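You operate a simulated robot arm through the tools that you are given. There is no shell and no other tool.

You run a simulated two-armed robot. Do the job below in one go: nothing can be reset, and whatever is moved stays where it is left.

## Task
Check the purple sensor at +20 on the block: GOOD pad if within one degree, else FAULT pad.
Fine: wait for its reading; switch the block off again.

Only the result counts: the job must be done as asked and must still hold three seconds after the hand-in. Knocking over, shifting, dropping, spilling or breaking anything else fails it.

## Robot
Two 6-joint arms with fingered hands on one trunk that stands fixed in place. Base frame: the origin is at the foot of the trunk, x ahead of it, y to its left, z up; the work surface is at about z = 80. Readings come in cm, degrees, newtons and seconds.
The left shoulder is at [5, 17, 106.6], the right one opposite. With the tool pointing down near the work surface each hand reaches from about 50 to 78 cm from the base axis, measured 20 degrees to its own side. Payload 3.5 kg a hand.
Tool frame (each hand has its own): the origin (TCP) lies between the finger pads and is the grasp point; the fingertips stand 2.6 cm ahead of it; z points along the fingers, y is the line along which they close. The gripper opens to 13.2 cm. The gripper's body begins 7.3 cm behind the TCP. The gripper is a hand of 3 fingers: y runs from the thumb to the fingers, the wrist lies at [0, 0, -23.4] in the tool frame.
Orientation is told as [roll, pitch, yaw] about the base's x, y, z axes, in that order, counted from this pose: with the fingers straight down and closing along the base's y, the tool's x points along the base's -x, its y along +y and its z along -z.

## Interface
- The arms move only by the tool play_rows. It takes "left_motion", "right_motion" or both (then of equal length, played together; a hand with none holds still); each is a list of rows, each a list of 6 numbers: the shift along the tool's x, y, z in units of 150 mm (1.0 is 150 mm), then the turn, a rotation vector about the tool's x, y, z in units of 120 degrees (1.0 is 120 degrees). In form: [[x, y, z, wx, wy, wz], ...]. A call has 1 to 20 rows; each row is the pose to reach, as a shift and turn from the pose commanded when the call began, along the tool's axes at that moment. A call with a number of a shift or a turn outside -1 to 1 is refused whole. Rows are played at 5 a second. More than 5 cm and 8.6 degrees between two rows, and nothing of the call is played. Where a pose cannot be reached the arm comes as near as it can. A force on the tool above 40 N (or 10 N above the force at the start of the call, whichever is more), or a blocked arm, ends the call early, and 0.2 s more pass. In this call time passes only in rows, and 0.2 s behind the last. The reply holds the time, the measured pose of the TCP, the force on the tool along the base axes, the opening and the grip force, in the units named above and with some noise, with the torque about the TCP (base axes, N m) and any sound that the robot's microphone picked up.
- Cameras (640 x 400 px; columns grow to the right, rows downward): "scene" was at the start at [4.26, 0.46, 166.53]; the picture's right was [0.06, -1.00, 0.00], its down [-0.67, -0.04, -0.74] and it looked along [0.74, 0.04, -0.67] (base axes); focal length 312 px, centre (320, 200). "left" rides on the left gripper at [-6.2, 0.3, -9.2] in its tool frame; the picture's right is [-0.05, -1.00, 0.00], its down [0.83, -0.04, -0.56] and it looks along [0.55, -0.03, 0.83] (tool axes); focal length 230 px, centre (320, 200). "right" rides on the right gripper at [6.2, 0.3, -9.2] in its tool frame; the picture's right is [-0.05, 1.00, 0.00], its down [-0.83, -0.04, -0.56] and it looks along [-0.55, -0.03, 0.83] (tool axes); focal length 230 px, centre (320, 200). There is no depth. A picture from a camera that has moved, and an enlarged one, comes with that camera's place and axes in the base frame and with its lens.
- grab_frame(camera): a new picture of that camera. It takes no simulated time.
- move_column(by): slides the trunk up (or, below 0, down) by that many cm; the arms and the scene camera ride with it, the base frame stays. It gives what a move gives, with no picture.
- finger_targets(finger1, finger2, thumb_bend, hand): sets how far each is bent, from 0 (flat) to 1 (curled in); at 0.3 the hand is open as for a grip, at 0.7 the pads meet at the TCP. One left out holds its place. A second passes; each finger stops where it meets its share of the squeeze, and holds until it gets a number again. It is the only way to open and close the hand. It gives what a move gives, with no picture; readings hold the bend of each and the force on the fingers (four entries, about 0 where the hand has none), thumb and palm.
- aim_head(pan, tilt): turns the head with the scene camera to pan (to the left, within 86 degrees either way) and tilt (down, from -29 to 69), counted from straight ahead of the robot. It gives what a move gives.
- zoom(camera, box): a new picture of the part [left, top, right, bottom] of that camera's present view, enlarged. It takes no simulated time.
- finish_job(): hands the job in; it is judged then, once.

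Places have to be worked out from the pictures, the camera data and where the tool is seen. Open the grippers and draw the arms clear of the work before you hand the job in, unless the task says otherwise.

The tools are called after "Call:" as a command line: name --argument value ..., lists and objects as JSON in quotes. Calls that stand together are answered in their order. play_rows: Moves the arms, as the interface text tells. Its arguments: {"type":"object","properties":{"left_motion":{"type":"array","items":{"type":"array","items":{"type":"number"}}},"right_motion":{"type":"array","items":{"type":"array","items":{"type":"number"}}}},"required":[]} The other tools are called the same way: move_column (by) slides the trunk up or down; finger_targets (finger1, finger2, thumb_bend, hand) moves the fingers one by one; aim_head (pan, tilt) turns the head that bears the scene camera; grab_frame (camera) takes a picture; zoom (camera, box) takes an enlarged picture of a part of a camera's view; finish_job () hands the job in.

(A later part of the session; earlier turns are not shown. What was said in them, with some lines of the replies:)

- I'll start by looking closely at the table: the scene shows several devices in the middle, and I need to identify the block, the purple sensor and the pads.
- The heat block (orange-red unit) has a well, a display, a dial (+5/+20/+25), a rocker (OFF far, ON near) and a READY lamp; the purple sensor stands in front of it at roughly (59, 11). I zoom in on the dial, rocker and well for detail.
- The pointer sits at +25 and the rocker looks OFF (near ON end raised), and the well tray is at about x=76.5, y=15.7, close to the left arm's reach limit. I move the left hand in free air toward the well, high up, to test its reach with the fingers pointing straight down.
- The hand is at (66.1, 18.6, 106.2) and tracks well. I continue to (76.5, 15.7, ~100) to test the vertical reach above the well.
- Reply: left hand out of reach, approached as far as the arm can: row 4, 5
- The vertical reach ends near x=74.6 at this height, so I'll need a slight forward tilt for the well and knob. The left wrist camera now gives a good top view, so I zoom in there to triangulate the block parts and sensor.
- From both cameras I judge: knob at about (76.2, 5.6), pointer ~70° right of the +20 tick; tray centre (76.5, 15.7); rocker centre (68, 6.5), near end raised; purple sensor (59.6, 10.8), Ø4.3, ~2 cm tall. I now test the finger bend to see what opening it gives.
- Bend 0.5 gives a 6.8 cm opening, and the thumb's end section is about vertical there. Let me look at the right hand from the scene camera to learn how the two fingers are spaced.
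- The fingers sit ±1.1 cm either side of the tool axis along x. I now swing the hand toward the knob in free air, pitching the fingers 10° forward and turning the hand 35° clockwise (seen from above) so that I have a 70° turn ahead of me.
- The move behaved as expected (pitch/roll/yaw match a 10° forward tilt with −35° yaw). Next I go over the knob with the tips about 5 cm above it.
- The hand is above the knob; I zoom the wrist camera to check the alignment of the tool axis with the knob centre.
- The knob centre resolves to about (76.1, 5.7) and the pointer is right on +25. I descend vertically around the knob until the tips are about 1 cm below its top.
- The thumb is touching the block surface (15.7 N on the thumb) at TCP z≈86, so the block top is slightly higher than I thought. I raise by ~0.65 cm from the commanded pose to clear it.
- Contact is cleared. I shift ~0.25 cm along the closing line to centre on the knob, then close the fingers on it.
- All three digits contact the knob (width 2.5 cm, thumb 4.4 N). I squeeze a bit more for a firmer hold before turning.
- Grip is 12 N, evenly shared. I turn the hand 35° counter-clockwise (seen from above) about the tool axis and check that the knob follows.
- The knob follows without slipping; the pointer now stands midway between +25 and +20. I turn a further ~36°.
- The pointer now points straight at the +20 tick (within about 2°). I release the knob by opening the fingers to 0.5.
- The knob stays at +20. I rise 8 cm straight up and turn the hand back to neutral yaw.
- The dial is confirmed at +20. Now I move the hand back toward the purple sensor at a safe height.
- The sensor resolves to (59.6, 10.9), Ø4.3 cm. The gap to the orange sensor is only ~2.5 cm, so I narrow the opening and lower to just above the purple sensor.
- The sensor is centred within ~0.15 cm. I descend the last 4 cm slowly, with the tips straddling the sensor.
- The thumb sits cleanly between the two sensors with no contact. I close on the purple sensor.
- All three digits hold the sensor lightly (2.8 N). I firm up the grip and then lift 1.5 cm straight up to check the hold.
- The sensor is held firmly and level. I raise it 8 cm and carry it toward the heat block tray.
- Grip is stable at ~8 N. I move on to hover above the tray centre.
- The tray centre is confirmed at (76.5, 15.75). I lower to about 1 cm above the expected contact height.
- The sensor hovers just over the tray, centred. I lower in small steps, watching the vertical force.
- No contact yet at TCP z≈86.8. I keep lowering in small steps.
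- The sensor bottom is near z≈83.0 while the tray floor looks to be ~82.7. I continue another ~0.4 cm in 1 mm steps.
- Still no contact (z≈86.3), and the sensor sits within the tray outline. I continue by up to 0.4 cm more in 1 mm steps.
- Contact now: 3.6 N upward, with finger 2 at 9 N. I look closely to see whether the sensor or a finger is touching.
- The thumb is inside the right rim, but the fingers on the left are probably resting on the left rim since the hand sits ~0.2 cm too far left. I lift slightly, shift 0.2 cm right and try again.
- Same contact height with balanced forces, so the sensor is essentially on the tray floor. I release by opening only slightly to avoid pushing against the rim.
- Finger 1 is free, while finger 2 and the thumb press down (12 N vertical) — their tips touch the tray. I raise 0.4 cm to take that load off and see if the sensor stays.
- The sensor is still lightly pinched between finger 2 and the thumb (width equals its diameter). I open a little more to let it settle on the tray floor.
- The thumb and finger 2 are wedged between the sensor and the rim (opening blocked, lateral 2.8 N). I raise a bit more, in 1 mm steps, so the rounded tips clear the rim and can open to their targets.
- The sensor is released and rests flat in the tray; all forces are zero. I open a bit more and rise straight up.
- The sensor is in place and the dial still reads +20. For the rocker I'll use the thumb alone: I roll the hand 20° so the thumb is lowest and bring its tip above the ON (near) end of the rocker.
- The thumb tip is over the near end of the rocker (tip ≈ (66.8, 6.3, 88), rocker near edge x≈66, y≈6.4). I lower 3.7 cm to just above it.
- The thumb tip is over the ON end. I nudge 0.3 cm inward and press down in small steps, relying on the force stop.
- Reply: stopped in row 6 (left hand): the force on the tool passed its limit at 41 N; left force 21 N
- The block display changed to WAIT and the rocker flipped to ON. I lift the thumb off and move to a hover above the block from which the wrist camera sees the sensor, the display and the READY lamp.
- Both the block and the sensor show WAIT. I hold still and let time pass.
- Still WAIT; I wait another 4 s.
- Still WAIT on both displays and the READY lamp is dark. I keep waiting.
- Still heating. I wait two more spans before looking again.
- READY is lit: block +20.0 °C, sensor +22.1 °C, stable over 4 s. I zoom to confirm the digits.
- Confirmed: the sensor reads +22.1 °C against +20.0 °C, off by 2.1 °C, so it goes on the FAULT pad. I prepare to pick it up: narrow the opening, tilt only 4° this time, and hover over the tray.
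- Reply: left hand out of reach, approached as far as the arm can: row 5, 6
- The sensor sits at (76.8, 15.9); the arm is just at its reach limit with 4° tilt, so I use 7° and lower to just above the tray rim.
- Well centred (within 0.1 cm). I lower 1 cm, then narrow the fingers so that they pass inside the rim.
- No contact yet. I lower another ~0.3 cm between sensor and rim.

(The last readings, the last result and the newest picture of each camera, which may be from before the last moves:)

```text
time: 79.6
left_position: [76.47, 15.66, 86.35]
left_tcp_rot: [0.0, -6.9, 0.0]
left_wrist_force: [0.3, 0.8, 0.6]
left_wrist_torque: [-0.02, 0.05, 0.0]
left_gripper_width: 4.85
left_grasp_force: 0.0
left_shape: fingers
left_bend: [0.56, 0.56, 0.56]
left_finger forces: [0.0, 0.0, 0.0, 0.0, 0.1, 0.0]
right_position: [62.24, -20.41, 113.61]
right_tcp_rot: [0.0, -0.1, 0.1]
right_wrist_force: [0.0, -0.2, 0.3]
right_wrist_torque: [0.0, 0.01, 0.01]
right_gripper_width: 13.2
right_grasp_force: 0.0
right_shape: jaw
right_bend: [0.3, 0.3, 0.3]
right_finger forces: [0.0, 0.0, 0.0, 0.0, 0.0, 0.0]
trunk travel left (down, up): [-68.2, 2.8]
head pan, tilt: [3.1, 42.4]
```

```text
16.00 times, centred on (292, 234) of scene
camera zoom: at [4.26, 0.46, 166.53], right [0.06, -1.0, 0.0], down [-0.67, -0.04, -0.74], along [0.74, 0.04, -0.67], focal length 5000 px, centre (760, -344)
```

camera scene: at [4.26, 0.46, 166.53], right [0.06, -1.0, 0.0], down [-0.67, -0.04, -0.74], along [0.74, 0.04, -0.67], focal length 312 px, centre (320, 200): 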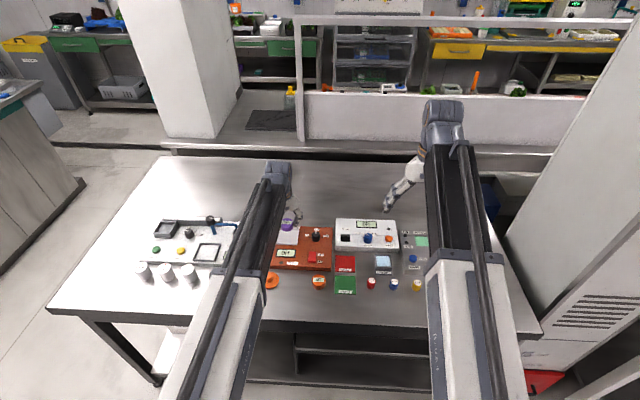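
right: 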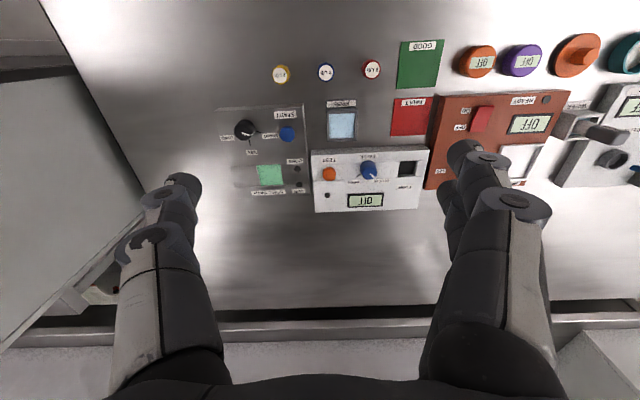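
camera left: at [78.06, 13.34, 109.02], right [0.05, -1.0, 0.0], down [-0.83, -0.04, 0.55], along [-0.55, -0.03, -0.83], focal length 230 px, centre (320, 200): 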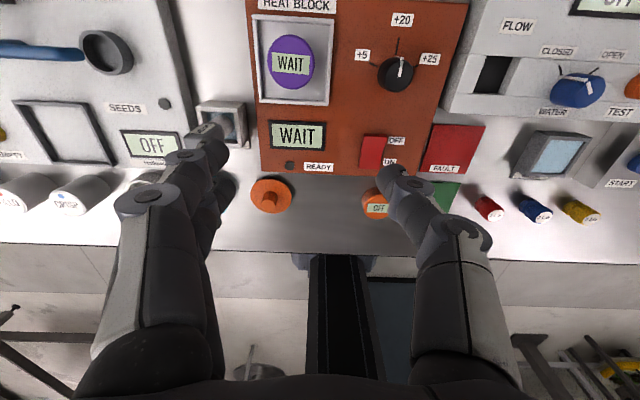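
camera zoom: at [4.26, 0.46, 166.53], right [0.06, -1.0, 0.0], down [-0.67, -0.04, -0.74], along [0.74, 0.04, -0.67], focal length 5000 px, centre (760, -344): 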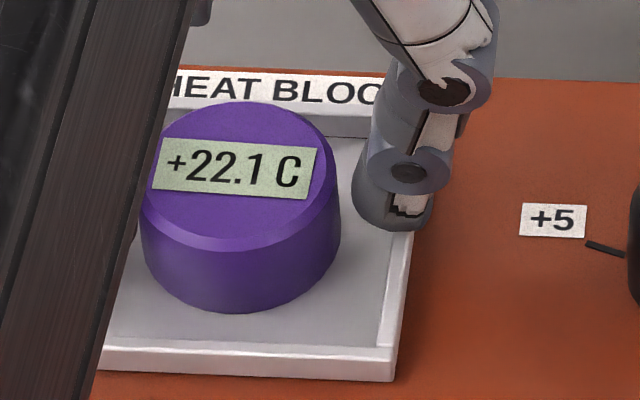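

Still no contact. I close lightly on the sensor.

Call:
finger_targets --hand "left" --finger1 0.595 --finger2 0.595 --thumb_bend 0.605

Call:
zoom --camera "left" --box '[200, 80, 440, 240]'

Call:
zoom --camera "scene" --box '[275, 222, 310, 246]'

```text
time: 80.6
left_position: [76.56, 15.61, 86.44]
left_tcp_rot: [0.0, -6.9, 0.0]
left_wrist_force: [-0.1, 0.5, 0.5]
left_wrist_torque: [0.0, 0.01, -0.03]
left_gripper_width: 4.11
left_grasp_force: 2.1
left_shape: fingers
left_bend: [0.58, 0.57, 0.59]
left_finger forces: [0.8, 1.2, 0.0, 0.0, 1.9, 0.0]
right_position: [62.35, -20.56, 113.56]
right_tcp_rot: [-0.1, 0.0, 0.1]
right_wrist_force: [0.3, 0.0, -0.8]
right_wrist_torque: [0.0, -0.01, -0.01]
right_gripper_width: 13.18
right_grasp_force: 0.1
right_shape: jaw
right_bend: [0.3, 0.3, 0.3]
right_finger forces: [0.0, 0.0, 0.0, 0.0, 0.0, 0.1]
trunk travel left (down, up): [-68.2, 2.8]
head pan, tilt: [3.1, 42.4]
```

```text
2.50 times, centred on (320, 160) of left
camera zoom: at [81.53, 16.0, 96.2], right [0.05, -1.0, 0.01], down [-0.89, -0.04, 0.45], along [-0.45, -0.03, -0.89], focal length 575 px, centre (320, 300)
```

zoom: 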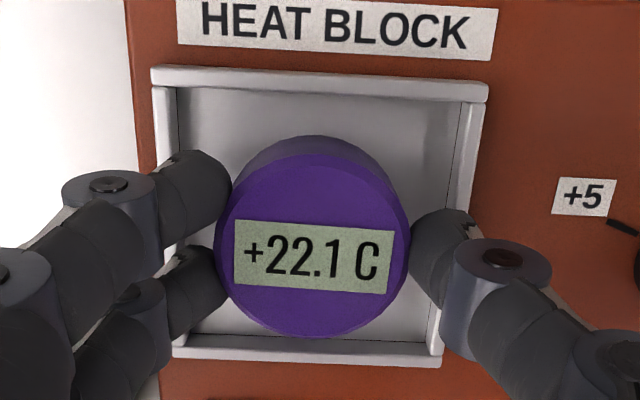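

```text
16.00 times, centred on (292, 234) of scene
camera zoom: at [4.27, 0.46, 166.53], right [0.06, -1.0, 0.0], down [-0.67, -0.04, -0.74], along [0.74, 0.04, -0.67], focal length 5000 px, centre (760, -344)
```

zoom: 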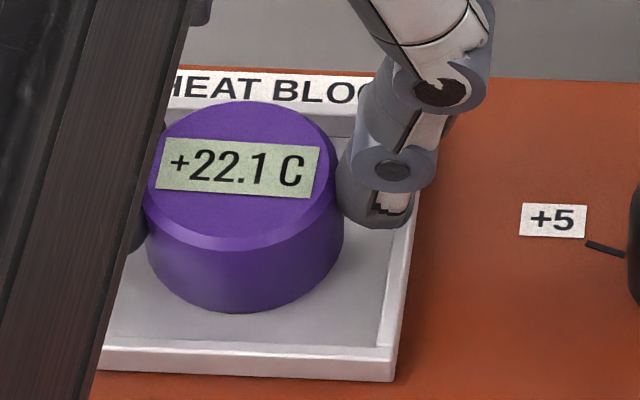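

All three digits touch the sensor (width 4.1 cm). I tighten and lift 1.5 cm.

Call:
finger_targets --hand "left" --finger1 0.64 --finger2 0.64 --thumb_bend 0.65

Call:
play_rows --left_motion '[[-0.004, 0, -0.0331, 0, 0, 0], [-0.008, 0, -0.0662, 0, 0, 0], [-0.012, 0, -0.0993, 0, 0, 0], [-0.012, 0, -0.0993, 0, 0, 0]]'

Call:
zoom --camera "left" --box '[200, 80, 440, 240]'

Call:
zoom --camera "scene" --box '[275, 217, 310, 246]'

```text
time: 81.6
left_position: [76.57, 15.69, 86.23]
left_tcp_rot: [-0.1, -6.9, 0.0]
left_wrist_force: [-0.6, -0.6, 0.0]
left_wrist_torque: [-0.01, -0.01, 0.01]
left_gripper_width: 3.92
left_grasp_force: 8.1
left_shape: fingers
left_bend: [0.59, 0.58, 0.61]
left_finger forces: [3.7, 4.2, 0.0, 0.0, 7.7, 0.0]
right_position: [62.18, -20.6, 113.57]
right_tcp_rot: [0.0, -0.1, 0.1]
right_wrist_force: [-0.2, 0.3, -0.8]
right_wrist_torque: [0.0, -0.01, -0.01]
right_gripper_width: 13.18
right_grasp_force: 0.1
right_shape: jaw
right_bend: [0.3, 0.3, 0.3]
right_finger forces: [0.1, 0.1, 0.0, 0.1, 0.0, 0.0]
trunk travel left (down, up): [-68.2, 2.8]
head pan, tilt: [3.1, 42.4]
```

```text
time: 82.6
left_position: [76.44, 15.73, 87.87]
left_tcp_rot: [0.0, -6.9, 0.0]
left_wrist_force: [0.2, -0.3, -0.8]
left_wrist_torque: [-0.04, 0.04, -0.02]
left_gripper_width: 3.94
left_grasp_force: 7.3
left_shape: fingers
left_bend: [0.59, 0.58, 0.61]
left_finger forces: [3.9, 4.3, 0.1, 0.0, 7.7, 0.0]
right_position: [62.3, -20.51, 113.5]
right_tcp_rot: [-0.1, -0.1, 0.0]
right_wrist_force: [-0.1, -0.1, 0.2]
right_wrist_torque: [0.03, 0.01, -0.02]
right_gripper_width: 13.19
right_grasp_force: 0.1
right_shape: jaw
right_bend: [0.3, 0.3, 0.3]
right_finger forces: [0.1, 0.0, 0.0, 0.1, 0.0, 0.0]
trunk travel left (down, up): [-68.2, 2.8]
head pan, tilt: [3.1, 42.4]
```

```text
2.50 times, centred on (320, 160) of left
camera zoom: at [81.49, 16.03, 97.68], right [0.05, -1.0, 0.01], down [-0.89, -0.04, 0.45], along [-0.45, -0.03, -0.89], focal length 575 px, centre (320, 300)
```

zoom: 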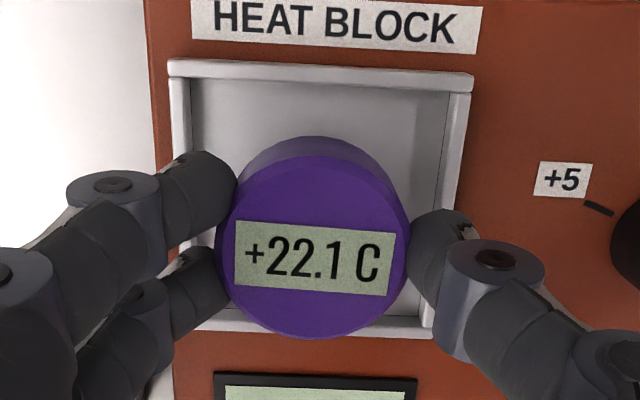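

```text
13.79 times, centred on (292, 232) of scene
camera zoom: at [4.27, 0.46, 166.53], right [0.06, -1.0, 0.0], down [-0.67, -0.04, -0.74], along [0.74, 0.04, -0.67], focal length 4310 px, centre (699, -234)
```

zoom: 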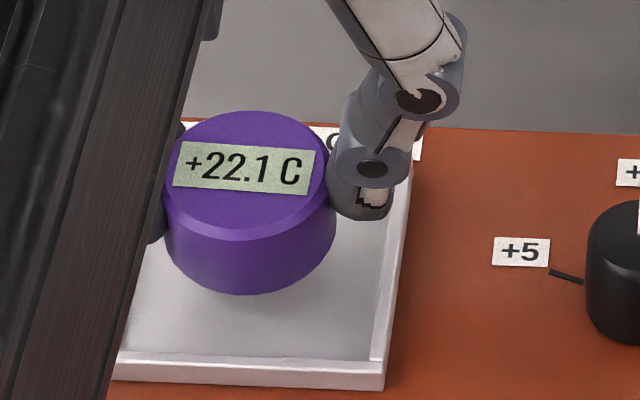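

The sensor is lifted and secure at ~8 N. First I shift the idle right arm 6 cm to the right for clearance, while raising the sensor 7 cm and carrying it toward the FAULT pad (centre ≈ (67.5, −4.4)).

Call:
play_rows --left_motion '[[-0.014, 0, -0.1158, 0, 0, 0], [-0.028, 0, -0.2317, 0, 0, 0], [-0.042, 0, -0.3475, 0, 0, 0], [-0.056, 0, -0.4633, 0, 0, 0], [0.0049, -0.1333, -0.4706, 0, 0, 0], [0.0658, -0.2667, -0.478, 0, 0, 0], [0.1266, -0.4, -0.4853, 0, 0, 0], [0.1875, -0.5333, -0.4927, 0, 0, 0], [0.2484, -0.6667, -0.5, 0, 0, 0], [0.2484, -0.6667, -0.5, 0, 0, 0]]' --right_motion '[[0, -0.05, 0, 0, 0, 0], [0, -0.1, 0, 0, 0, 0], [0, -0.15, 0, 0, 0, 0], [0, -0.2, 0, 0, 0, 0], [0, -0.25, 0, 0, 0, 0], [0, -0.3, 0, 0, 0, 0], [0, -0.35, 0, 0, 0, 0], [0, -0.4, 0, 0, 0, 0], [0, -0.4, 0, 0, 0, 0], [0, -0.4, 0, 0, 0, 0]]'

Call:
grab_frame --camera "scene"

Call:
grab_frame --camera "left"

```text
time: 84.8
left_position: [71.57, 5.87, 94.9]
left_tcp_rot: [0.1, -6.9, 0.0]
left_wrist_force: [-0.8, 0.2, -0.8]
left_wrist_torque: [-0.02, 0.01, -0.01]
left_gripper_width: 3.94
left_grasp_force: 7.7
left_shape: fingers
left_bend: [0.59, 0.58, 0.61]
left_finger forces: [3.8, 4.2, 0.0, 0.0, 7.8, 0.0]
right_position: [62.54, -26.65, 113.54]
right_tcp_rot: [0.0, 0.0, -0.1]
right_wrist_force: [-0.9, 0.2, -0.5]
right_wrist_torque: [-0.04, -0.04, 0.0]
right_gripper_width: 13.18
right_grasp_force: 0.1
right_shape: jaw
right_bend: [0.3, 0.3, 0.3]
right_finger forces: [0.0, 0.0, 0.0, 0.1, 0.1, 0.1]
trunk travel left (down, up): [-68.2, 2.8]
head pan, tilt: [3.1, 42.4]
```

```text
taken
camera scene: at [4.27, 0.46, 166.53], right [0.06, -1.0, 0.0], down [-0.67, -0.04, -0.74], along [0.74, 0.04, -0.67], focal length 312 px, centre (320, 200)
```

scene: 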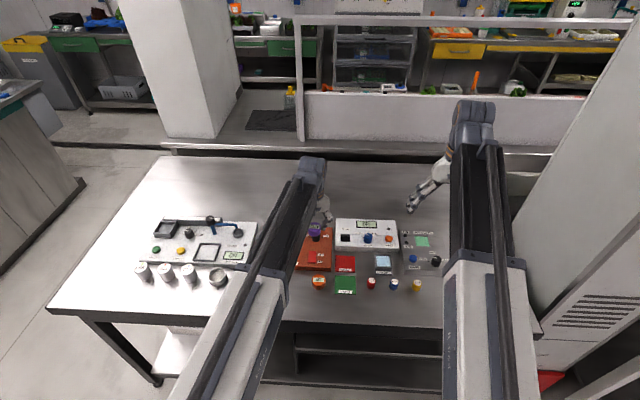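

```text
taken
camera left: at [76.66, 6.2, 104.78], right [0.05, -1.0, 0.01], down [-0.89, -0.04, 0.45], along [-0.45, -0.03, -0.89], focal length 230 px, centre (320, 200)
```

left: 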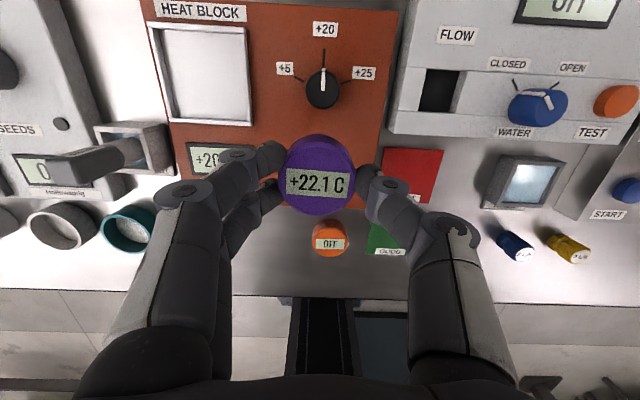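

On course with the grip steady. I continue to hover above the FAULT pad.

Call:
play_rows --left_motion '[[0.0537, -0.1162, 0.0, 0, 0, 0], [0.1075, -0.2324, 0.02, 0, 0, 0], [0.1612, -0.3487, 0.06, 0, 0, 0], [0.2149, -0.4649, 0.11, 0, 0, 0], [0.2687, -0.5811, 0.165, 0, 0, 0], [0.3224, -0.6973, 0.2229, 0, 0, 0], [0.3224, -0.6973, 0.2229, 0, 0, 0]]'

Call:
grab_frame --camera "left"

Call:
zoom --camera "scene" --box '[300, 210, 400, 300]'

```text
time: 86.4
left_position: [67.17, -4.68, 90.92]
left_tcp_rot: [0.0, -7.0, 0.0]
left_wrist_force: [0.3, 0.0, -0.4]
left_wrist_torque: [0.01, -0.03, 0.0]
left_gripper_width: 3.89
left_grasp_force: 8.0
left_shape: fingers
left_bend: [0.59, 0.58, 0.61]
left_finger forces: [3.7, 4.2, 0.0, 0.0, 7.7, 0.1]
right_position: [62.42, -26.48, 113.56]
right_tcp_rot: [0.0, 0.0, 0.0]
right_wrist_force: [-0.5, -0.2, 0.1]
right_wrist_torque: [0.05, 0.0, 0.01]
right_gripper_width: 13.16
right_grasp_force: 0.1
right_shape: jaw
right_bend: [0.3, 0.3, 0.3]
right_finger forces: [0.0, 0.1, 0.0, 0.0, 0.0, 0.0]
trunk travel left (down, up): [-68.2, 2.8]
head pan, tilt: [3.1, 42.4]
```

```text
taken
camera left: at [72.33, -4.41, 100.78], right [0.05, -1.0, 0.01], down [-0.89, -0.04, 0.45], along [-0.45, -0.03, -0.89], focal length 230 px, centre (320, 200)
```

left: 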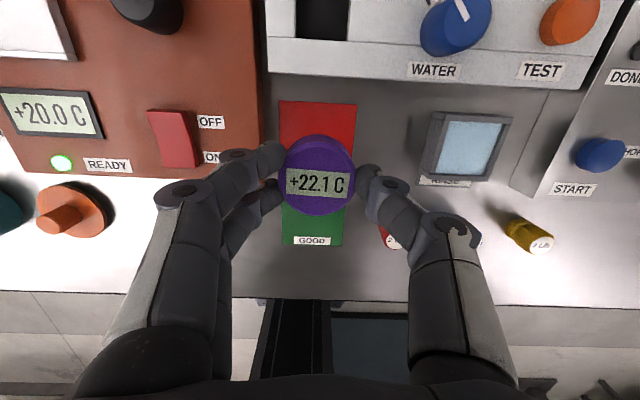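

```text
4.44 times, centred on (350, 255) of scene
camera zoom: at [4.27, 0.46, 166.53], right [0.06, -1.0, 0.0], down [-0.67, -0.04, -0.74], along [0.74, 0.04, -0.67], focal length 1389 px, centre (187, -44)
```

zoom: 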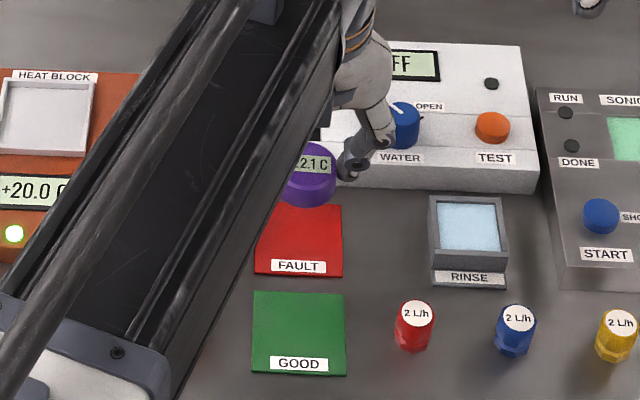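

Above the FAULT pad (centre ≈ (67.7, −4.5)) with the sensor centred at about (67.6, −4.55). I lower to just above the pad.

Call:
play_rows --left_motion '[[0.009, 0, 0.0741, 0, 0, 0], [0.018, 0, 0.1483, 0, 0, 0], [0.0269, 0, 0.2224, 0, 0, 0], [0.0359, 0, 0.2966, 0, 0, 0], [0.0448, 0, 0.3707, 0, 0, 0], [0.0448, 0, 0.3707, 0, 0, 0]]'

Call:
zoom --camera "left" --box '[200, 60, 440, 260]'

Call:
zoom --camera "scene" --box '[325, 240, 375, 275]'

```text
time: 87.8
left_position: [67.53, -4.65, 85.27]
left_tcp_rot: [0.1, -6.9, 0.0]
left_wrist_force: [-0.2, -0.4, -0.5]
left_wrist_torque: [0.01, 0.02, 0.02]
left_gripper_width: 3.9
left_grasp_force: 7.9
left_shape: fingers
left_bend: [0.59, 0.58, 0.61]
left_finger forces: [3.8, 4.2, 0.1, 0.1, 7.7, 0.0]
right_position: [62.4, -26.43, 113.6]
right_tcp_rot: [-0.1, 0.1, 0.1]
right_wrist_force: [-1.0, 0.0, 0.3]
right_wrist_torque: [-0.02, 0.01, -0.03]
right_gripper_width: 13.18
right_grasp_force: 0.1
right_shape: jaw
right_bend: [0.3, 0.3, 0.3]
right_finger forces: [0.0, 0.0, 0.0, 0.0, 0.0, 0.0]
trunk travel left (down, up): [-68.2, 2.8]
head pan, tilt: [3.1, 42.4]
```

```text
2.00 times, centred on (320, 160) of left
camera zoom: at [72.56, -4.4, 95.17], right [0.05, -1.0, 0.01], down [-0.89, -0.04, 0.45], along [-0.45, -0.03, -0.89], focal length 460 px, centre (320, 280)
```

zoom: 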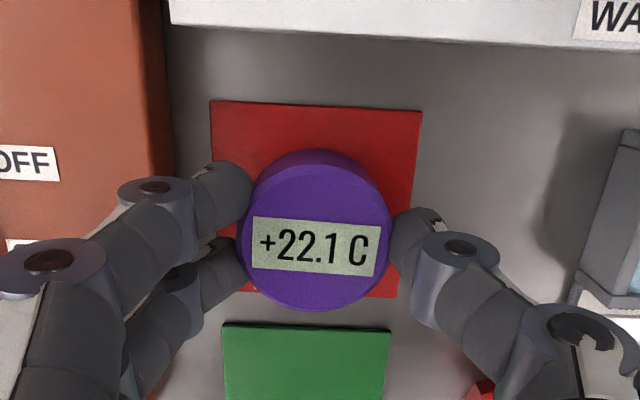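

```text
11.43 times, centred on (350, 258) of scene
camera zoom: at [4.27, 0.45, 166.53], right [0.06, -1.0, 0.0], down [-0.67, -0.04, -0.74], along [0.74, 0.04, -0.67], focal length 3572 px, centre (-23, -457)
```

zoom: 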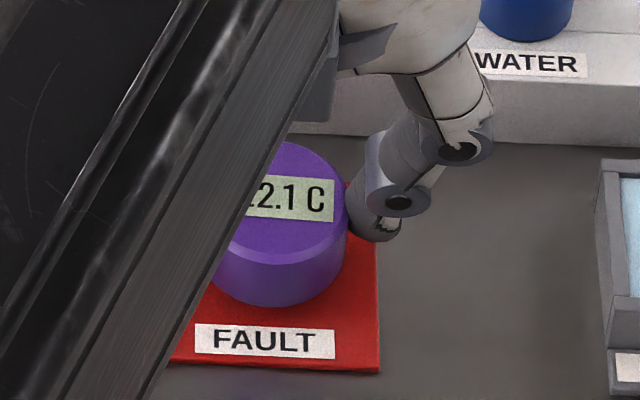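

The sensor is over the pad, well inside its edges. I lower in small steps, watching the vertical force.

Call:
play_rows --left_motion '[[0.0016, 0, 0.0132, 0, 0, 0], [0.0032, 0, 0.0265, 0, 0, 0], [0.0048, 0, 0.0397, 0, 0, 0], [0.0056, 0, 0.0463, 0, 0, 0], [0.0056, 0, 0.0463, 0, 0, 0]]'

Call:
zoom --camera "scene" --box '[325, 240, 375, 275]'

```text
time: 89.0
left_position: [67.39, -4.71, 84.76]
left_tcp_rot: [-0.1, -7.0, 0.1]
left_wrist_force: [0.9, 0.2, -0.2]
left_wrist_torque: [-0.01, 0.03, 0.02]
left_gripper_width: 3.92
left_grasp_force: 7.8
left_shape: fingers
left_bend: [0.59, 0.58, 0.61]
left_finger forces: [3.7, 4.1, 0.1, 0.1, 7.8, 0.1]
right_position: [62.5, -26.58, 113.51]
right_tcp_rot: [0.1, 0.0, 0.0]
right_wrist_force: [0.3, 0.2, -0.2]
right_wrist_torque: [0.01, -0.01, 0.02]
right_gripper_width: 13.16
right_grasp_force: 0.0
right_shape: jaw
right_bend: [0.3, 0.3, 0.3]
right_finger forces: [0.0, 0.0, 0.1, 0.0, 0.0, 0.0]
trunk travel left (down, up): [-68.2, 2.8]
head pan, tilt: [3.1, 42.4]
```

```text
11.43 times, centred on (350, 258) of scene
camera zoom: at [4.27, 0.45, 166.53], right [0.06, -1.0, 0.0], down [-0.67, -0.04, -0.74], along [0.74, 0.04, -0.67], focal length 3572 px, centre (-23, -457)
```

zoom: 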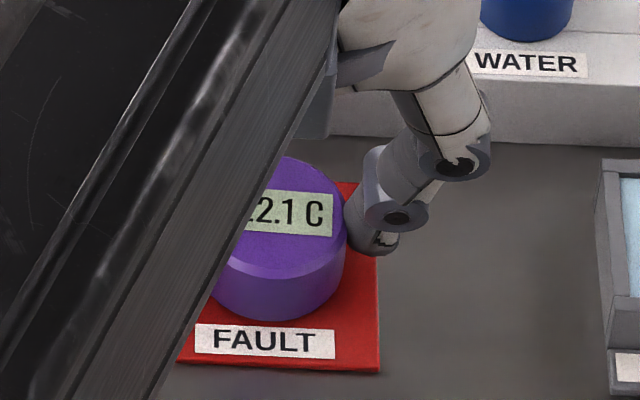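

The sensor bottom is estimated about 0.4–0.5 cm above the pad. I continue down in 1 mm steps.

Call:
play_rows --left_motion '[[0.0008, 0, 0.0066, 0, 0, 0], [0.0016, 0, 0.0132, 0, 0, 0], [0.0024, 0, 0.0199, 0, 0, 0], [0.0032, 0, 0.0265, 0, 0, 0], [0.0032, 0, 0.0265, 0, 0, 0]]'

Call:
zoom --camera "scene" --box '[325, 240, 375, 275]'

```text
time: 90.2
left_position: [67.49, -4.66, 84.3]
left_tcp_rot: [0.0, -7.2, 0.1]
left_wrist_force: [1.3, 0.2, 4.6]
left_wrist_torque: [-0.04, -0.04, 0.0]
left_gripper_width: 3.93
left_grasp_force: 9.4
left_shape: fingers
left_bend: [0.59, 0.59, 0.62]
left_finger forces: [4.3, 4.6, 0.2, 0.0, 8.7, 0.0]
right_position: [62.42, -26.48, 113.6]
right_tcp_rot: [0.0, 0.1, -0.1]
right_wrist_force: [-0.5, 0.3, -0.2]
right_wrist_torque: [-0.02, -0.01, 0.0]
right_gripper_width: 13.17
right_grasp_force: 0.3
right_shape: jaw
right_bend: [0.3, 0.3, 0.3]
right_finger forces: [0.0, 0.0, 0.0, 0.0, 0.0, 0.0]
trunk travel left (down, up): [-68.2, 2.8]
head pan, tilt: [3.1, 42.4]
```

```text
11.43 times, centred on (350, 258) of scene
camera zoom: at [4.23, 0.46, 166.54], right [0.06, -1.0, 0.0], down [-0.67, -0.04, -0.74], along [0.74, 0.04, -0.67], focal length 3572 px, centre (-23, -457)
```

zoom: 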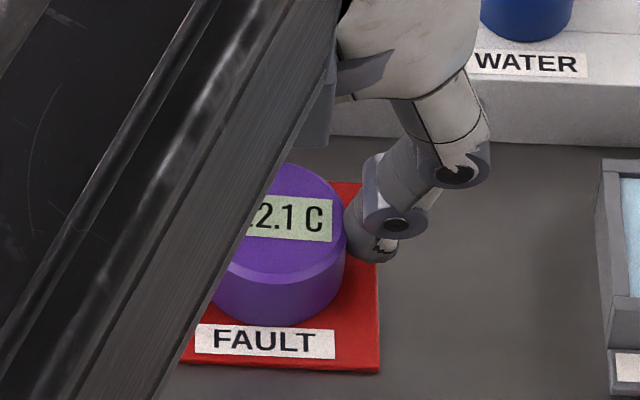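

Contact at 4.6 N: the sensor stands on the FAULT pad. I release gently.

Call:
finger_targets --hand "left" --finger1 0.55 --finger2 0.55 --thumb_bend 0.55

Call:
zoom --camera "left" --box '[200, 60, 440, 260]'

Call:
zoom --camera "scene" --box '[325, 240, 375, 275]'

```text
time: 91.2
left_position: [67.45, -4.71, 84.32]
left_tcp_rot: [0.0, -6.9, 0.0]
left_wrist_force: [0.1, 0.2, 0.0]
left_wrist_torque: [0.06, 0.01, 0.0]
left_gripper_width: 5.07
left_grasp_force: 0.0
left_shape: fingers
left_bend: [0.55, 0.55, 0.55]
left_finger forces: [0.0, 0.1, 0.0, 0.1, 0.1, 0.0]
right_position: [62.33, -26.44, 113.59]
right_tcp_rot: [0.0, 0.0, -0.1]
right_wrist_force: [0.5, -0.6, -0.2]
right_wrist_torque: [-0.03, -0.01, 0.0]
right_gripper_width: 13.17
right_grasp_force: 0.1
right_shape: jaw
right_bend: [0.3, 0.3, 0.3]
right_finger forces: [0.1, 0.0, 0.0, 0.0, 0.0, 0.1]
trunk travel left (down, up): [-68.2, 2.8]
head pan, tilt: [3.1, 42.4]
```

```text
2.00 times, centred on (320, 160) of left
camera zoom: at [72.52, -4.41, 94.14], right [0.05, -1.0, 0.01], down [-0.89, -0.04, 0.45], along [-0.45, -0.03, -0.89], focal length 460 px, centre (320, 280)
```

zoom: 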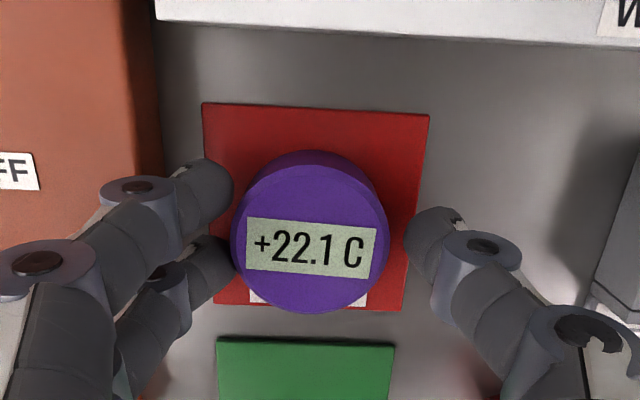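

```text
11.43 times, centred on (350, 258) of scene
camera zoom: at [4.26, 0.45, 166.53], right [0.06, -1.0, 0.0], down [-0.67, -0.04, -0.74], along [0.74, 0.04, -0.67], focal length 3572 px, centre (-23, -457)
```

zoom: 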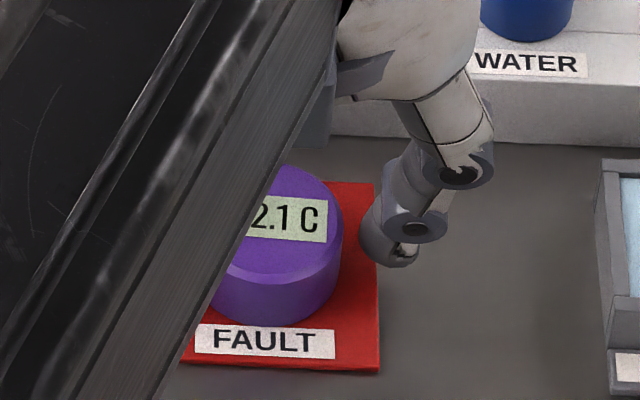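

Released; the sensor stands squarely on the FAULT pad. I widen slightly and rise straight up.

Call:
finger_targets --hand "left" --finger1 0.535 --finger2 0.535 --thumb_bend 0.54

Call:
play_rows --left_motion '[[-0.008, 0, -0.0662, 0, 0, 0], [-0.016, 0, -0.1324, 0, 0, 0], [-0.032, 0, -0.2648, 0, 0, 0], [-0.048, 0, -0.3971, 0, 0, 0], [-0.0641, 0, -0.5295, 0, 0, 0], [-0.0641, 0, -0.5295, 0, 0, 0]]'

Call:
grab_frame --camera "left"

```text
time: 92.2
left_position: [67.43, -4.79, 84.36]
left_tcp_rot: [0.0, -7.0, 0.0]
left_wrist_force: [-0.5, -0.7, -0.8]
left_wrist_torque: [-0.01, 0.0, -0.01]
left_gripper_width: 5.53
left_grasp_force: 0.1
left_shape: fingers
left_bend: [0.53, 0.53, 0.54]
left_finger forces: [0.0, 0.0, 0.1, 0.0, 0.1, 0.0]
right_position: [62.42, -26.59, 113.58]
right_tcp_rot: [0.0, 0.0, 0.0]
right_wrist_force: [0.2, 0.6, 1.1]
right_wrist_torque: [-0.02, 0.01, 0.01]
right_gripper_width: 13.21
right_grasp_force: 0.1
right_shape: jaw
right_bend: [0.3, 0.3, 0.3]
right_finger forces: [0.1, 0.0, 0.0, 0.1, 0.1, 0.0]
trunk travel left (down, up): [-68.2, 2.8]
head pan, tilt: [3.1, 42.4]
```

```text
time: 93.6
left_position: [67.43, -4.72, 92.42]
left_tcp_rot: [0.1, -6.9, -0.1]
left_wrist_force: [-1.0, -0.4, 0.4]
left_wrist_torque: [0.02, 0.03, 0.0]
left_gripper_width: 5.53
left_grasp_force: 0.1
left_shape: fingers
left_bend: [0.53, 0.53, 0.54]
left_finger forces: [0.0, 0.0, 0.1, 0.0, 0.1, 0.0]
right_position: [62.43, -26.5, 113.57]
right_tcp_rot: [0.0, 0.0, 0.1]
right_wrist_force: [0.8, 0.0, -0.3]
right_wrist_torque: [-0.01, 0.0, -0.05]
right_gripper_width: 13.19
right_grasp_force: 0.1
right_shape: jaw
right_bend: [0.3, 0.3, 0.3]
right_finger forces: [0.0, 0.0, 0.0, 0.0, 0.0, 0.0]
trunk travel left (down, up): [-68.2, 2.8]
head pan, tilt: [3.1, 42.4]
```

```text
taken
camera left: at [72.51, -4.46, 102.23], right [0.05, -1.0, 0.01], down [-0.89, -0.04, 0.45], along [-0.45, -0.03, -0.89], focal length 230 px, centre (320, 200)
```

left: 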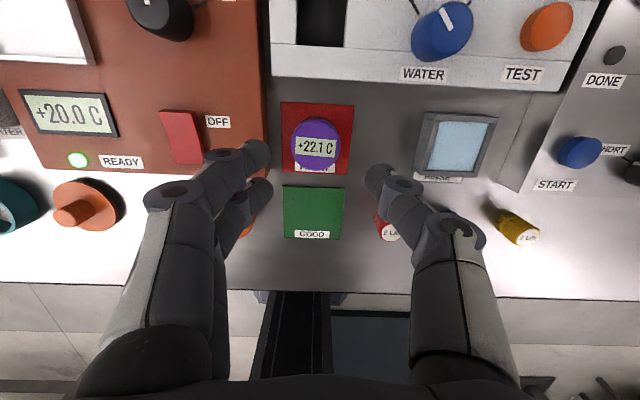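

The sensor shows clean on the FAULT pad. Next I set the thumb for pressing and move over the far (OFF) end of the rocker.

Call:
finger_targets --hand "left" --finger1 0.4 --finger2 0.4 --thumb_bend 0.5

Call:
play_rows --left_motion '[[-0.0158, 0.102, 0.0034, -0.0185, 0.0064, 0.0011], [-0.0316, 0.204, 0.0069, -0.037, 0.0128, 0.0023], [-0.0473, 0.306, 0.0103, -0.0555, 0.0193, 0.0034], [-0.0631, 0.408, 0.0137, -0.074, 0.0257, 0.0045], [-0.0789, 0.51, 0.0172, -0.0925, 0.0321, 0.0057], [-0.0947, 0.612, 0.0206, -0.111, 0.0385, 0.0068], [-0.1104, 0.714, 0.024, -0.1295, 0.045, 0.0079], [-0.1262, 0.816, 0.0275, -0.148, 0.0514, 0.0091], [-0.142, 0.918, 0.0309, -0.1665, 0.0578, 0.0102], [-0.142, 0.918, 0.0309, -0.1665, 0.0578, 0.0102]]'

Call:
grab_frame --camera "left"

Call:
zoom --camera "left" --box '[300, 80, 480, 220]'

```text
time: 94.6
left_position: [67.44, -4.85, 92.37]
left_tcp_rot: [0.0, -7.0, 0.0]
left_wrist_force: [0.1, 0.5, -0.4]
left_wrist_torque: [0.0, -0.01, -0.05]
left_gripper_width: 8.41
left_grasp_force: 0.1
left_shape: fingers
left_bend: [0.4, 0.4, 0.5]
left_finger forces: [0.0, 0.1, 0.1, 0.0, 0.0, 0.0]
right_position: [62.5, -26.46, 113.52]
right_tcp_rot: [-0.1, 0.0, 0.0]
right_wrist_force: [1.0, -0.2, 0.4]
right_wrist_torque: [0.01, 0.01, -0.03]
right_gripper_width: 13.21
right_grasp_force: 0.0
right_shape: jaw
right_bend: [0.3, 0.3, 0.3]
right_finger forces: [0.0, 0.0, 0.0, 0.0, 0.0, 0.0]
trunk travel left (down, up): [-68.2, 2.8]
head pan, tilt: [3.1, 42.4]
```

```text
time: 96.8
left_position: [69.56, 9.16, 92.11]
left_tcp_rot: [20.1, 0.1, 0.0]
left_wrist_force: [-0.8, 0.2, 0.3]
left_wrist_torque: [0.01, 0.04, 0.01]
left_gripper_width: 8.4
left_grasp_force: 0.0
left_shape: fingers
left_bend: [0.4, 0.4, 0.5]
left_finger forces: [0.1, 0.0, 0.0, 0.0, 0.0, 0.1]
right_position: [62.47, -26.51, 113.56]
right_tcp_rot: [0.1, 0.0, 0.0]
right_wrist_force: [0.3, -0.1, 0.1]
right_wrist_torque: [-0.02, 0.02, -0.01]
right_gripper_width: 13.2
right_grasp_force: 0.1
right_shape: jaw
right_bend: [0.3, 0.3, 0.3]
right_finger forces: [0.1, 0.0, 0.1, 0.0, 0.0, 0.1]
trunk travel left (down, up): [-68.2, 2.8]
head pan, tilt: [3.1, 42.4]
```

```text
taken
camera left: at [75.78, 6.29, 100.76], right [0.05, -0.94, -0.34], down [-0.83, -0.23, 0.51], along [-0.56, 0.26, -0.79], focal length 230 px, centre (320, 200)
```

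left: 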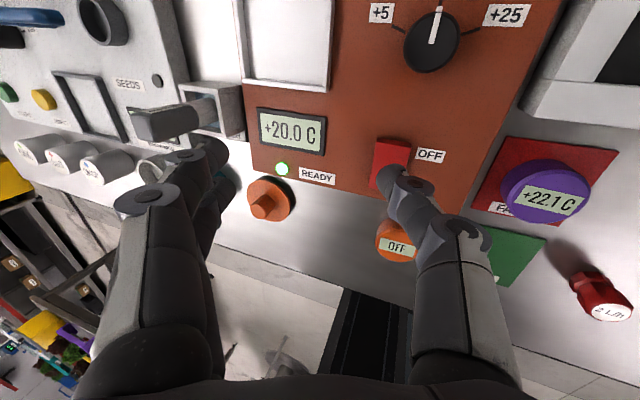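

```text
2.86 times, centred on (390, 150) of left
camera zoom: at [75.78, 6.29, 100.76], right [0.05, -0.94, -0.34], down [-0.83, -0.23, 0.51], along [-0.56, 0.26, -0.79], focal length 657 px, centre (120, 343)
```

zoom: 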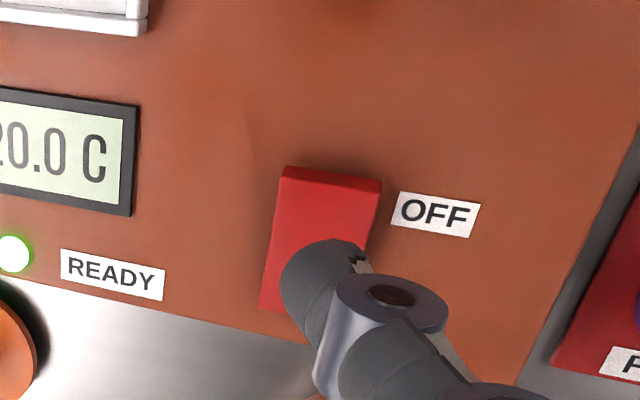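

The thumb is over the far end (far edge x≈70.1, thumb x≈69.5, y≈6.5). I descend and press down in small steps.

Call:
play_rows --left_motion '[[0, -0.022, 0.056, 0, 0, 0], [0, -0.044, 0.112, 0, 0, 0], [0, -0.066, 0.168, 0, 0, 0], [0, -0.0883, 0.2233, 0, 0, 0], [0, -0.0949, 0.2413, 0, 0, 0], [0, -0.1015, 0.2593, 0, 0, 0], [0, -0.108, 0.2774, 0, 0, 0], [0, -0.1146, 0.2954, 0, 0, 0], [0, -0.1146, 0.2954, 0, 0, 0]]'

Call:
grab_frame --camera "left"

Call:
zoom --camera "left" --box '[240, 80, 480, 220]'

```text
time: 98.8
left_position: [69.65, 8.77, 87.54]
left_tcp_rot: [20.1, -0.2, -0.1]
left_wrist_force: [-0.5, -7.4, 26.9]
left_wrist_torque: [-1.14, 0.08, 0.07]
left_gripper_width: 8.27
left_grasp_force: 13.2
left_shape: fingers
left_bend: [0.4, 0.4, 0.52]
left_finger forces: [0.0, 0.1, 0.0, 0.1, 26.3, 0.0]
right_position: [62.21, -26.58, 113.55]
right_tcp_rot: [0.0, -0.2, -0.1]
right_wrist_force: [-0.5, -0.1, -0.6]
right_wrist_torque: [-0.01, -0.01, 0.0]
right_gripper_width: 13.19
right_grasp_force: 0.1
right_shape: jaw
right_bend: [0.3, 0.3, 0.3]
right_finger forces: [0.1, 0.1, 0.0, 0.0, 0.0, 0.0]
trunk travel left (down, up): [-68.2, 2.8]
head pan, tilt: [3.1, 42.4]
```

```text
taken
camera left: at [75.79, 5.96, 96.34], right [0.05, -0.94, -0.34], down [-0.83, -0.23, 0.5], along [-0.55, 0.26, -0.79], focal length 230 px, centre (320, 200)
```

left: 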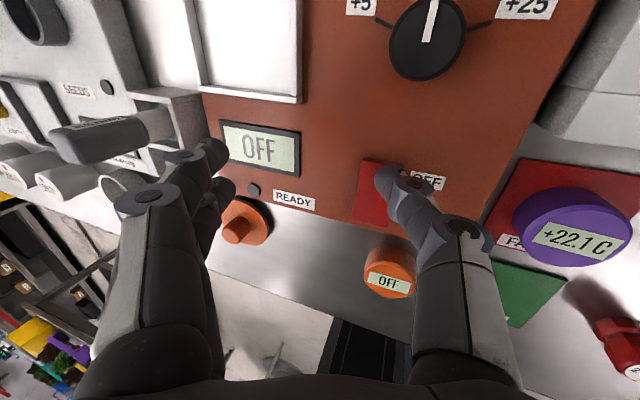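

```text
2.67 times, centred on (360, 150) of left
camera zoom: at [75.79, 5.96, 96.34], right [0.05, -0.94, -0.34], down [-0.83, -0.23, 0.5], along [-0.55, 0.26, -0.79], focal length 614 px, centre (213, 333)
```

zoom: 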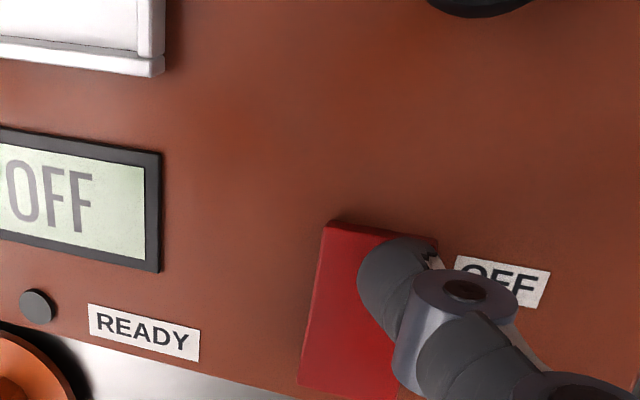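

The block display shows OFF and the READY lamp is dark. I lift the thumb straight up and draw the arm back, undoing the roll.

Call:
play_rows --left_motion '[[0, 0.0456, -0.1253, 0, 0, 0], [0, 0.0912, -0.2506, 0, 0, 0], [0, 0.1368, -0.3759, 0, 0, 0], [0, 0.1824, -0.5012, 0, 0, 0], [0.0933, 0.2929, -0.532, 0.0335, 0, 0], [0.1867, 0.4034, -0.5627, 0.067, 0, 0], [0.28, 0.514, -0.5935, 0.1005, 0, 0], [0.3733, 0.6245, -0.6242, 0.134, 0, 0], [0.4667, 0.735, -0.655, 0.1675, 0, 0], [0.4667, 0.735, -0.655, 0.1675, 0, 0]]'

Call:
grab_frame --camera "left"

Call:
grab_frame --camera "scene"

```text
time: 101.0
left_position: [62.51, 15.72, 100.24]
left_tcp_rot: [-0.2, 0.1, -0.1]
left_wrist_force: [0.8, 0.2, 0.6]
left_wrist_torque: [0.01, 0.0, 0.02]
left_gripper_width: 8.43
left_grasp_force: 0.1
left_shape: fingers
left_bend: [0.4, 0.4, 0.5]
left_finger forces: [0.1, 0.1, 0.1, 0.0, 0.1, 0.1]
right_position: [62.28, -26.51, 113.63]
right_tcp_rot: [0.0, 0.0, -0.1]
right_wrist_force: [1.1, 0.2, -0.2]
right_wrist_torque: [0.01, 0.01, 0.01]
right_gripper_width: 13.19
right_grasp_force: 0.0
right_shape: jaw
right_bend: [0.3, 0.3, 0.3]
right_finger forces: [0.1, 0.0, 0.0, 0.1, 0.0, 0.1]
trunk travel left (down, up): [-68.2, 2.8]
head pan, tilt: [3.1, 42.4]
```

```text
taken
camera left: at [68.73, 16.13, 109.39], right [0.05, -1.0, 0.0], down [-0.83, -0.04, 0.56], along [-0.56, -0.03, -0.83], focal length 230 px, centre (320, 200)
```

left: 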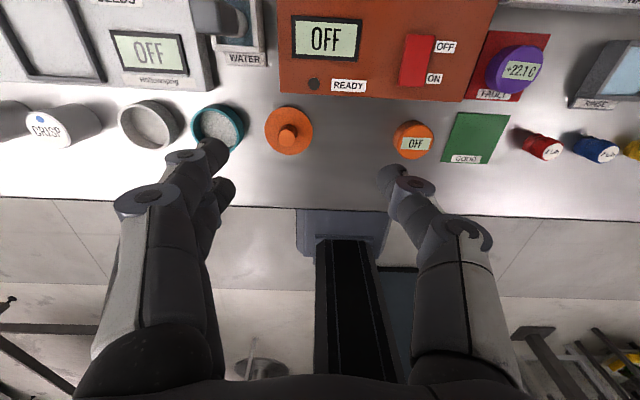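

```text
taken
camera scene: at [4.27, 0.45, 166.53], right [0.06, -1.0, 0.0], down [-0.67, -0.04, -0.74], along [0.74, 0.04, -0.67], focal length 312 px, centre (320, 200)
```

scene: 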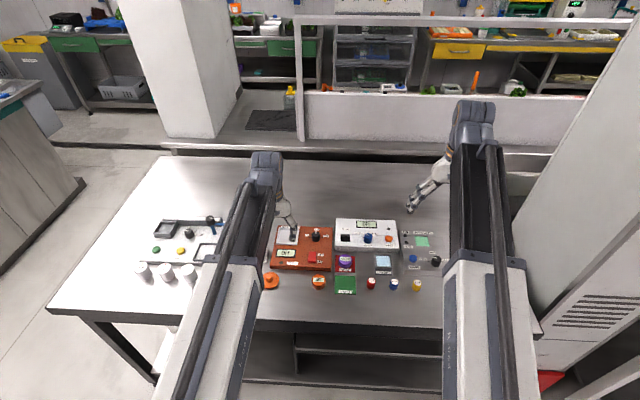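

All good: the block is off and the sensor is on FAULT. I retract the left arm to near its start position, clear of the work, and open the hand.

Call:
play_rows --left_motion '[[0.05, 0.05, -0.14, 0, 0, 0], [0.1, 0.1, -0.28, 0, 0, 0], [0.2, 0.2, -0.42, 0, 0, 0], [0.32, 0.3, -0.55, 0, 0, 0], [0.44, 0.4, -0.68, 0, 0, 0], [0.56, 0.5, -0.78, 0, 0, 0], [0.65, 0.59, -0.86, 0, 0, 0], [0.733, 0.667, -0.933, 0, 0, 0], [0.733, 0.667, -0.933, 0, 0, 0]]'

Call:
finger_targets --hand "left" --finger1 0.3 --finger2 0.3 --thumb_bend 0.3

Call:
grab_frame --camera "scene"

Call:
zoom --camera "scene" --box '[240, 210, 440, 310]'

Call:
zoom --camera "scene" --box '[290, 215, 375, 300]'

```text
time: 103.0
left_position: [51.62, 26.01, 114.35]
left_tcp_rot: [-0.1, 0.1, 0.0]
left_wrist_force: [-0.1, 0.7, -0.5]
left_wrist_torque: [-0.01, -0.01, 0.01]
left_gripper_width: 8.43
left_grasp_force: 0.1
left_shape: fingers
left_bend: [0.4, 0.4, 0.5]
left_finger forces: [0.0, 0.0, 0.0, 0.0, 0.0, 0.0]
right_position: [62.36, -26.54, 113.51]
right_tcp_rot: [0.0, 0.1, 0.0]
right_wrist_force: [0.5, 0.2, -0.8]
right_wrist_torque: [0.03, 0.01, 0.0]
right_gripper_width: 13.17
right_grasp_force: 0.1
right_shape: jaw
right_bend: [0.3, 0.3, 0.3]
right_finger forces: [0.0, 0.1, 0.0, 0.0, 0.1, 0.0]
trunk travel left (down, up): [-68.2, 2.8]
head pan, tilt: [3.1, 42.4]
```

```text
time: 104.0
left_position: [51.79, 26.08, 114.42]
left_tcp_rot: [-0.2, 0.1, 0.0]
left_wrist_force: [0.0, 1.0, 0.2]
left_wrist_torque: [-0.05, 0.02, -0.03]
left_gripper_width: 13.39
left_grasp_force: 0.1
left_shape: fingers
left_bend: [0.3, 0.3, 0.3]
left_finger forces: [0.0, 0.0, 0.1, 0.0, 0.0, 0.0]
right_position: [62.38, -26.58, 113.56]
right_tcp_rot: [0.1, 0.0, 0.0]
right_wrist_force: [0.5, 0.1, 0.8]
right_wrist_torque: [-0.02, -0.02, 0.01]
right_gripper_width: 13.19
right_grasp_force: 0.1
right_shape: jaw
right_bend: [0.3, 0.3, 0.3]
right_finger forces: [0.0, 0.0, 0.0, 0.0, 0.0, 0.1]
trunk travel left (down, up): [-68.2, 2.8]
head pan, tilt: [3.1, 42.4]
```

```text
taken
camera scene: at [4.26, 0.46, 166.53], right [0.06, -1.0, 0.0], down [-0.67, -0.04, -0.74], along [0.74, 0.04, -0.67], focal length 312 px, centre (320, 200)
```

scene: 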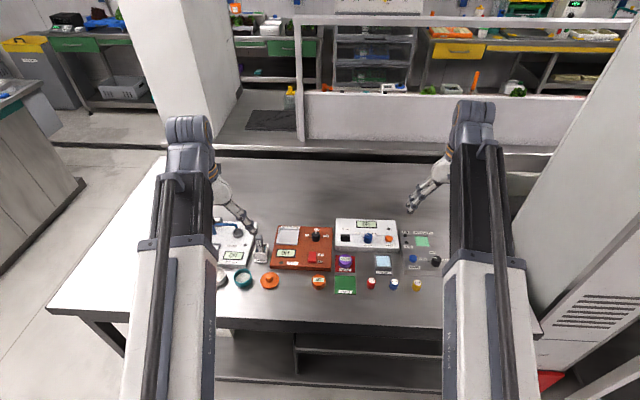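

```text
3.20 times, centred on (340, 260) of scene
camera zoom: at [4.26, 0.46, 166.53], right [0.06, -1.0, 0.0], down [-0.67, -0.04, -0.74], along [0.74, 0.04, -0.67], focal length 1000 px, centre (256, 8)
```

zoom: 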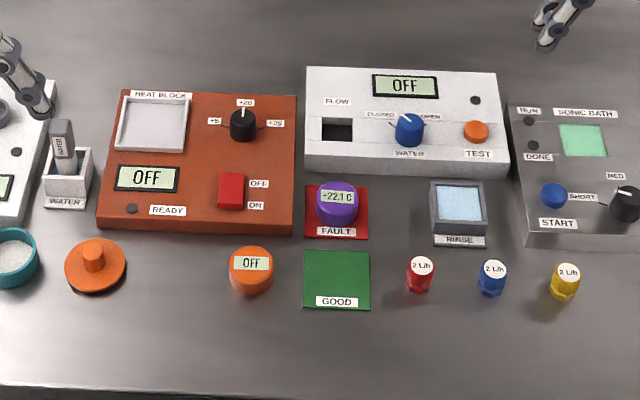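

```text
4.71 times, centred on (332, 258) of scene
camera zoom: at [4.26, 0.46, 166.53], right [0.06, -1.0, 0.0], down [-0.67, -0.04, -0.74], along [0.74, 0.04, -0.67], focal length 1471 px, centre (261, -71)
```

zoom: 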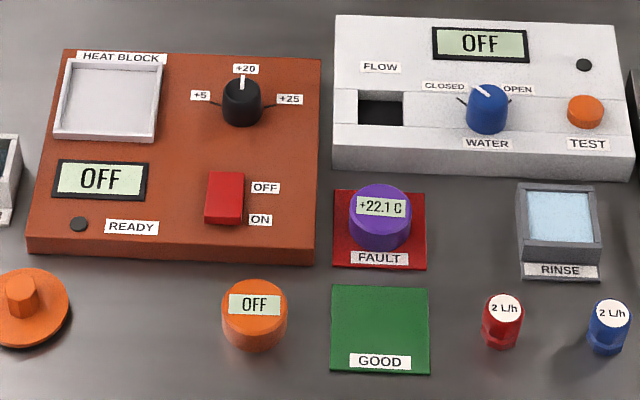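

The final view shows the purple sensor standing within the FAULT pad. The block is OFF with the READY lamp dark, the dial is at +20, nothing else has moved, and both arms are clear with hands open. I hand the job in.

Call:
finish_job

```text
The job is handed in.
```

The purple sensor failed the check, so it is on the FAULT pad. With the block ready at +20.0 °C it read +22.1 °C, which is 2.1 degrees off. The reading did not change over the 4 seconds I watched it.

The block is switched off again: its display shows OFF and the READY lamp is dark. The dial was at +25 when I started, and I left it at +20.

Nothing else on the table looks moved in the last picture. Both hands are open and clear of the work. The job is handed in, but no verdict came back.
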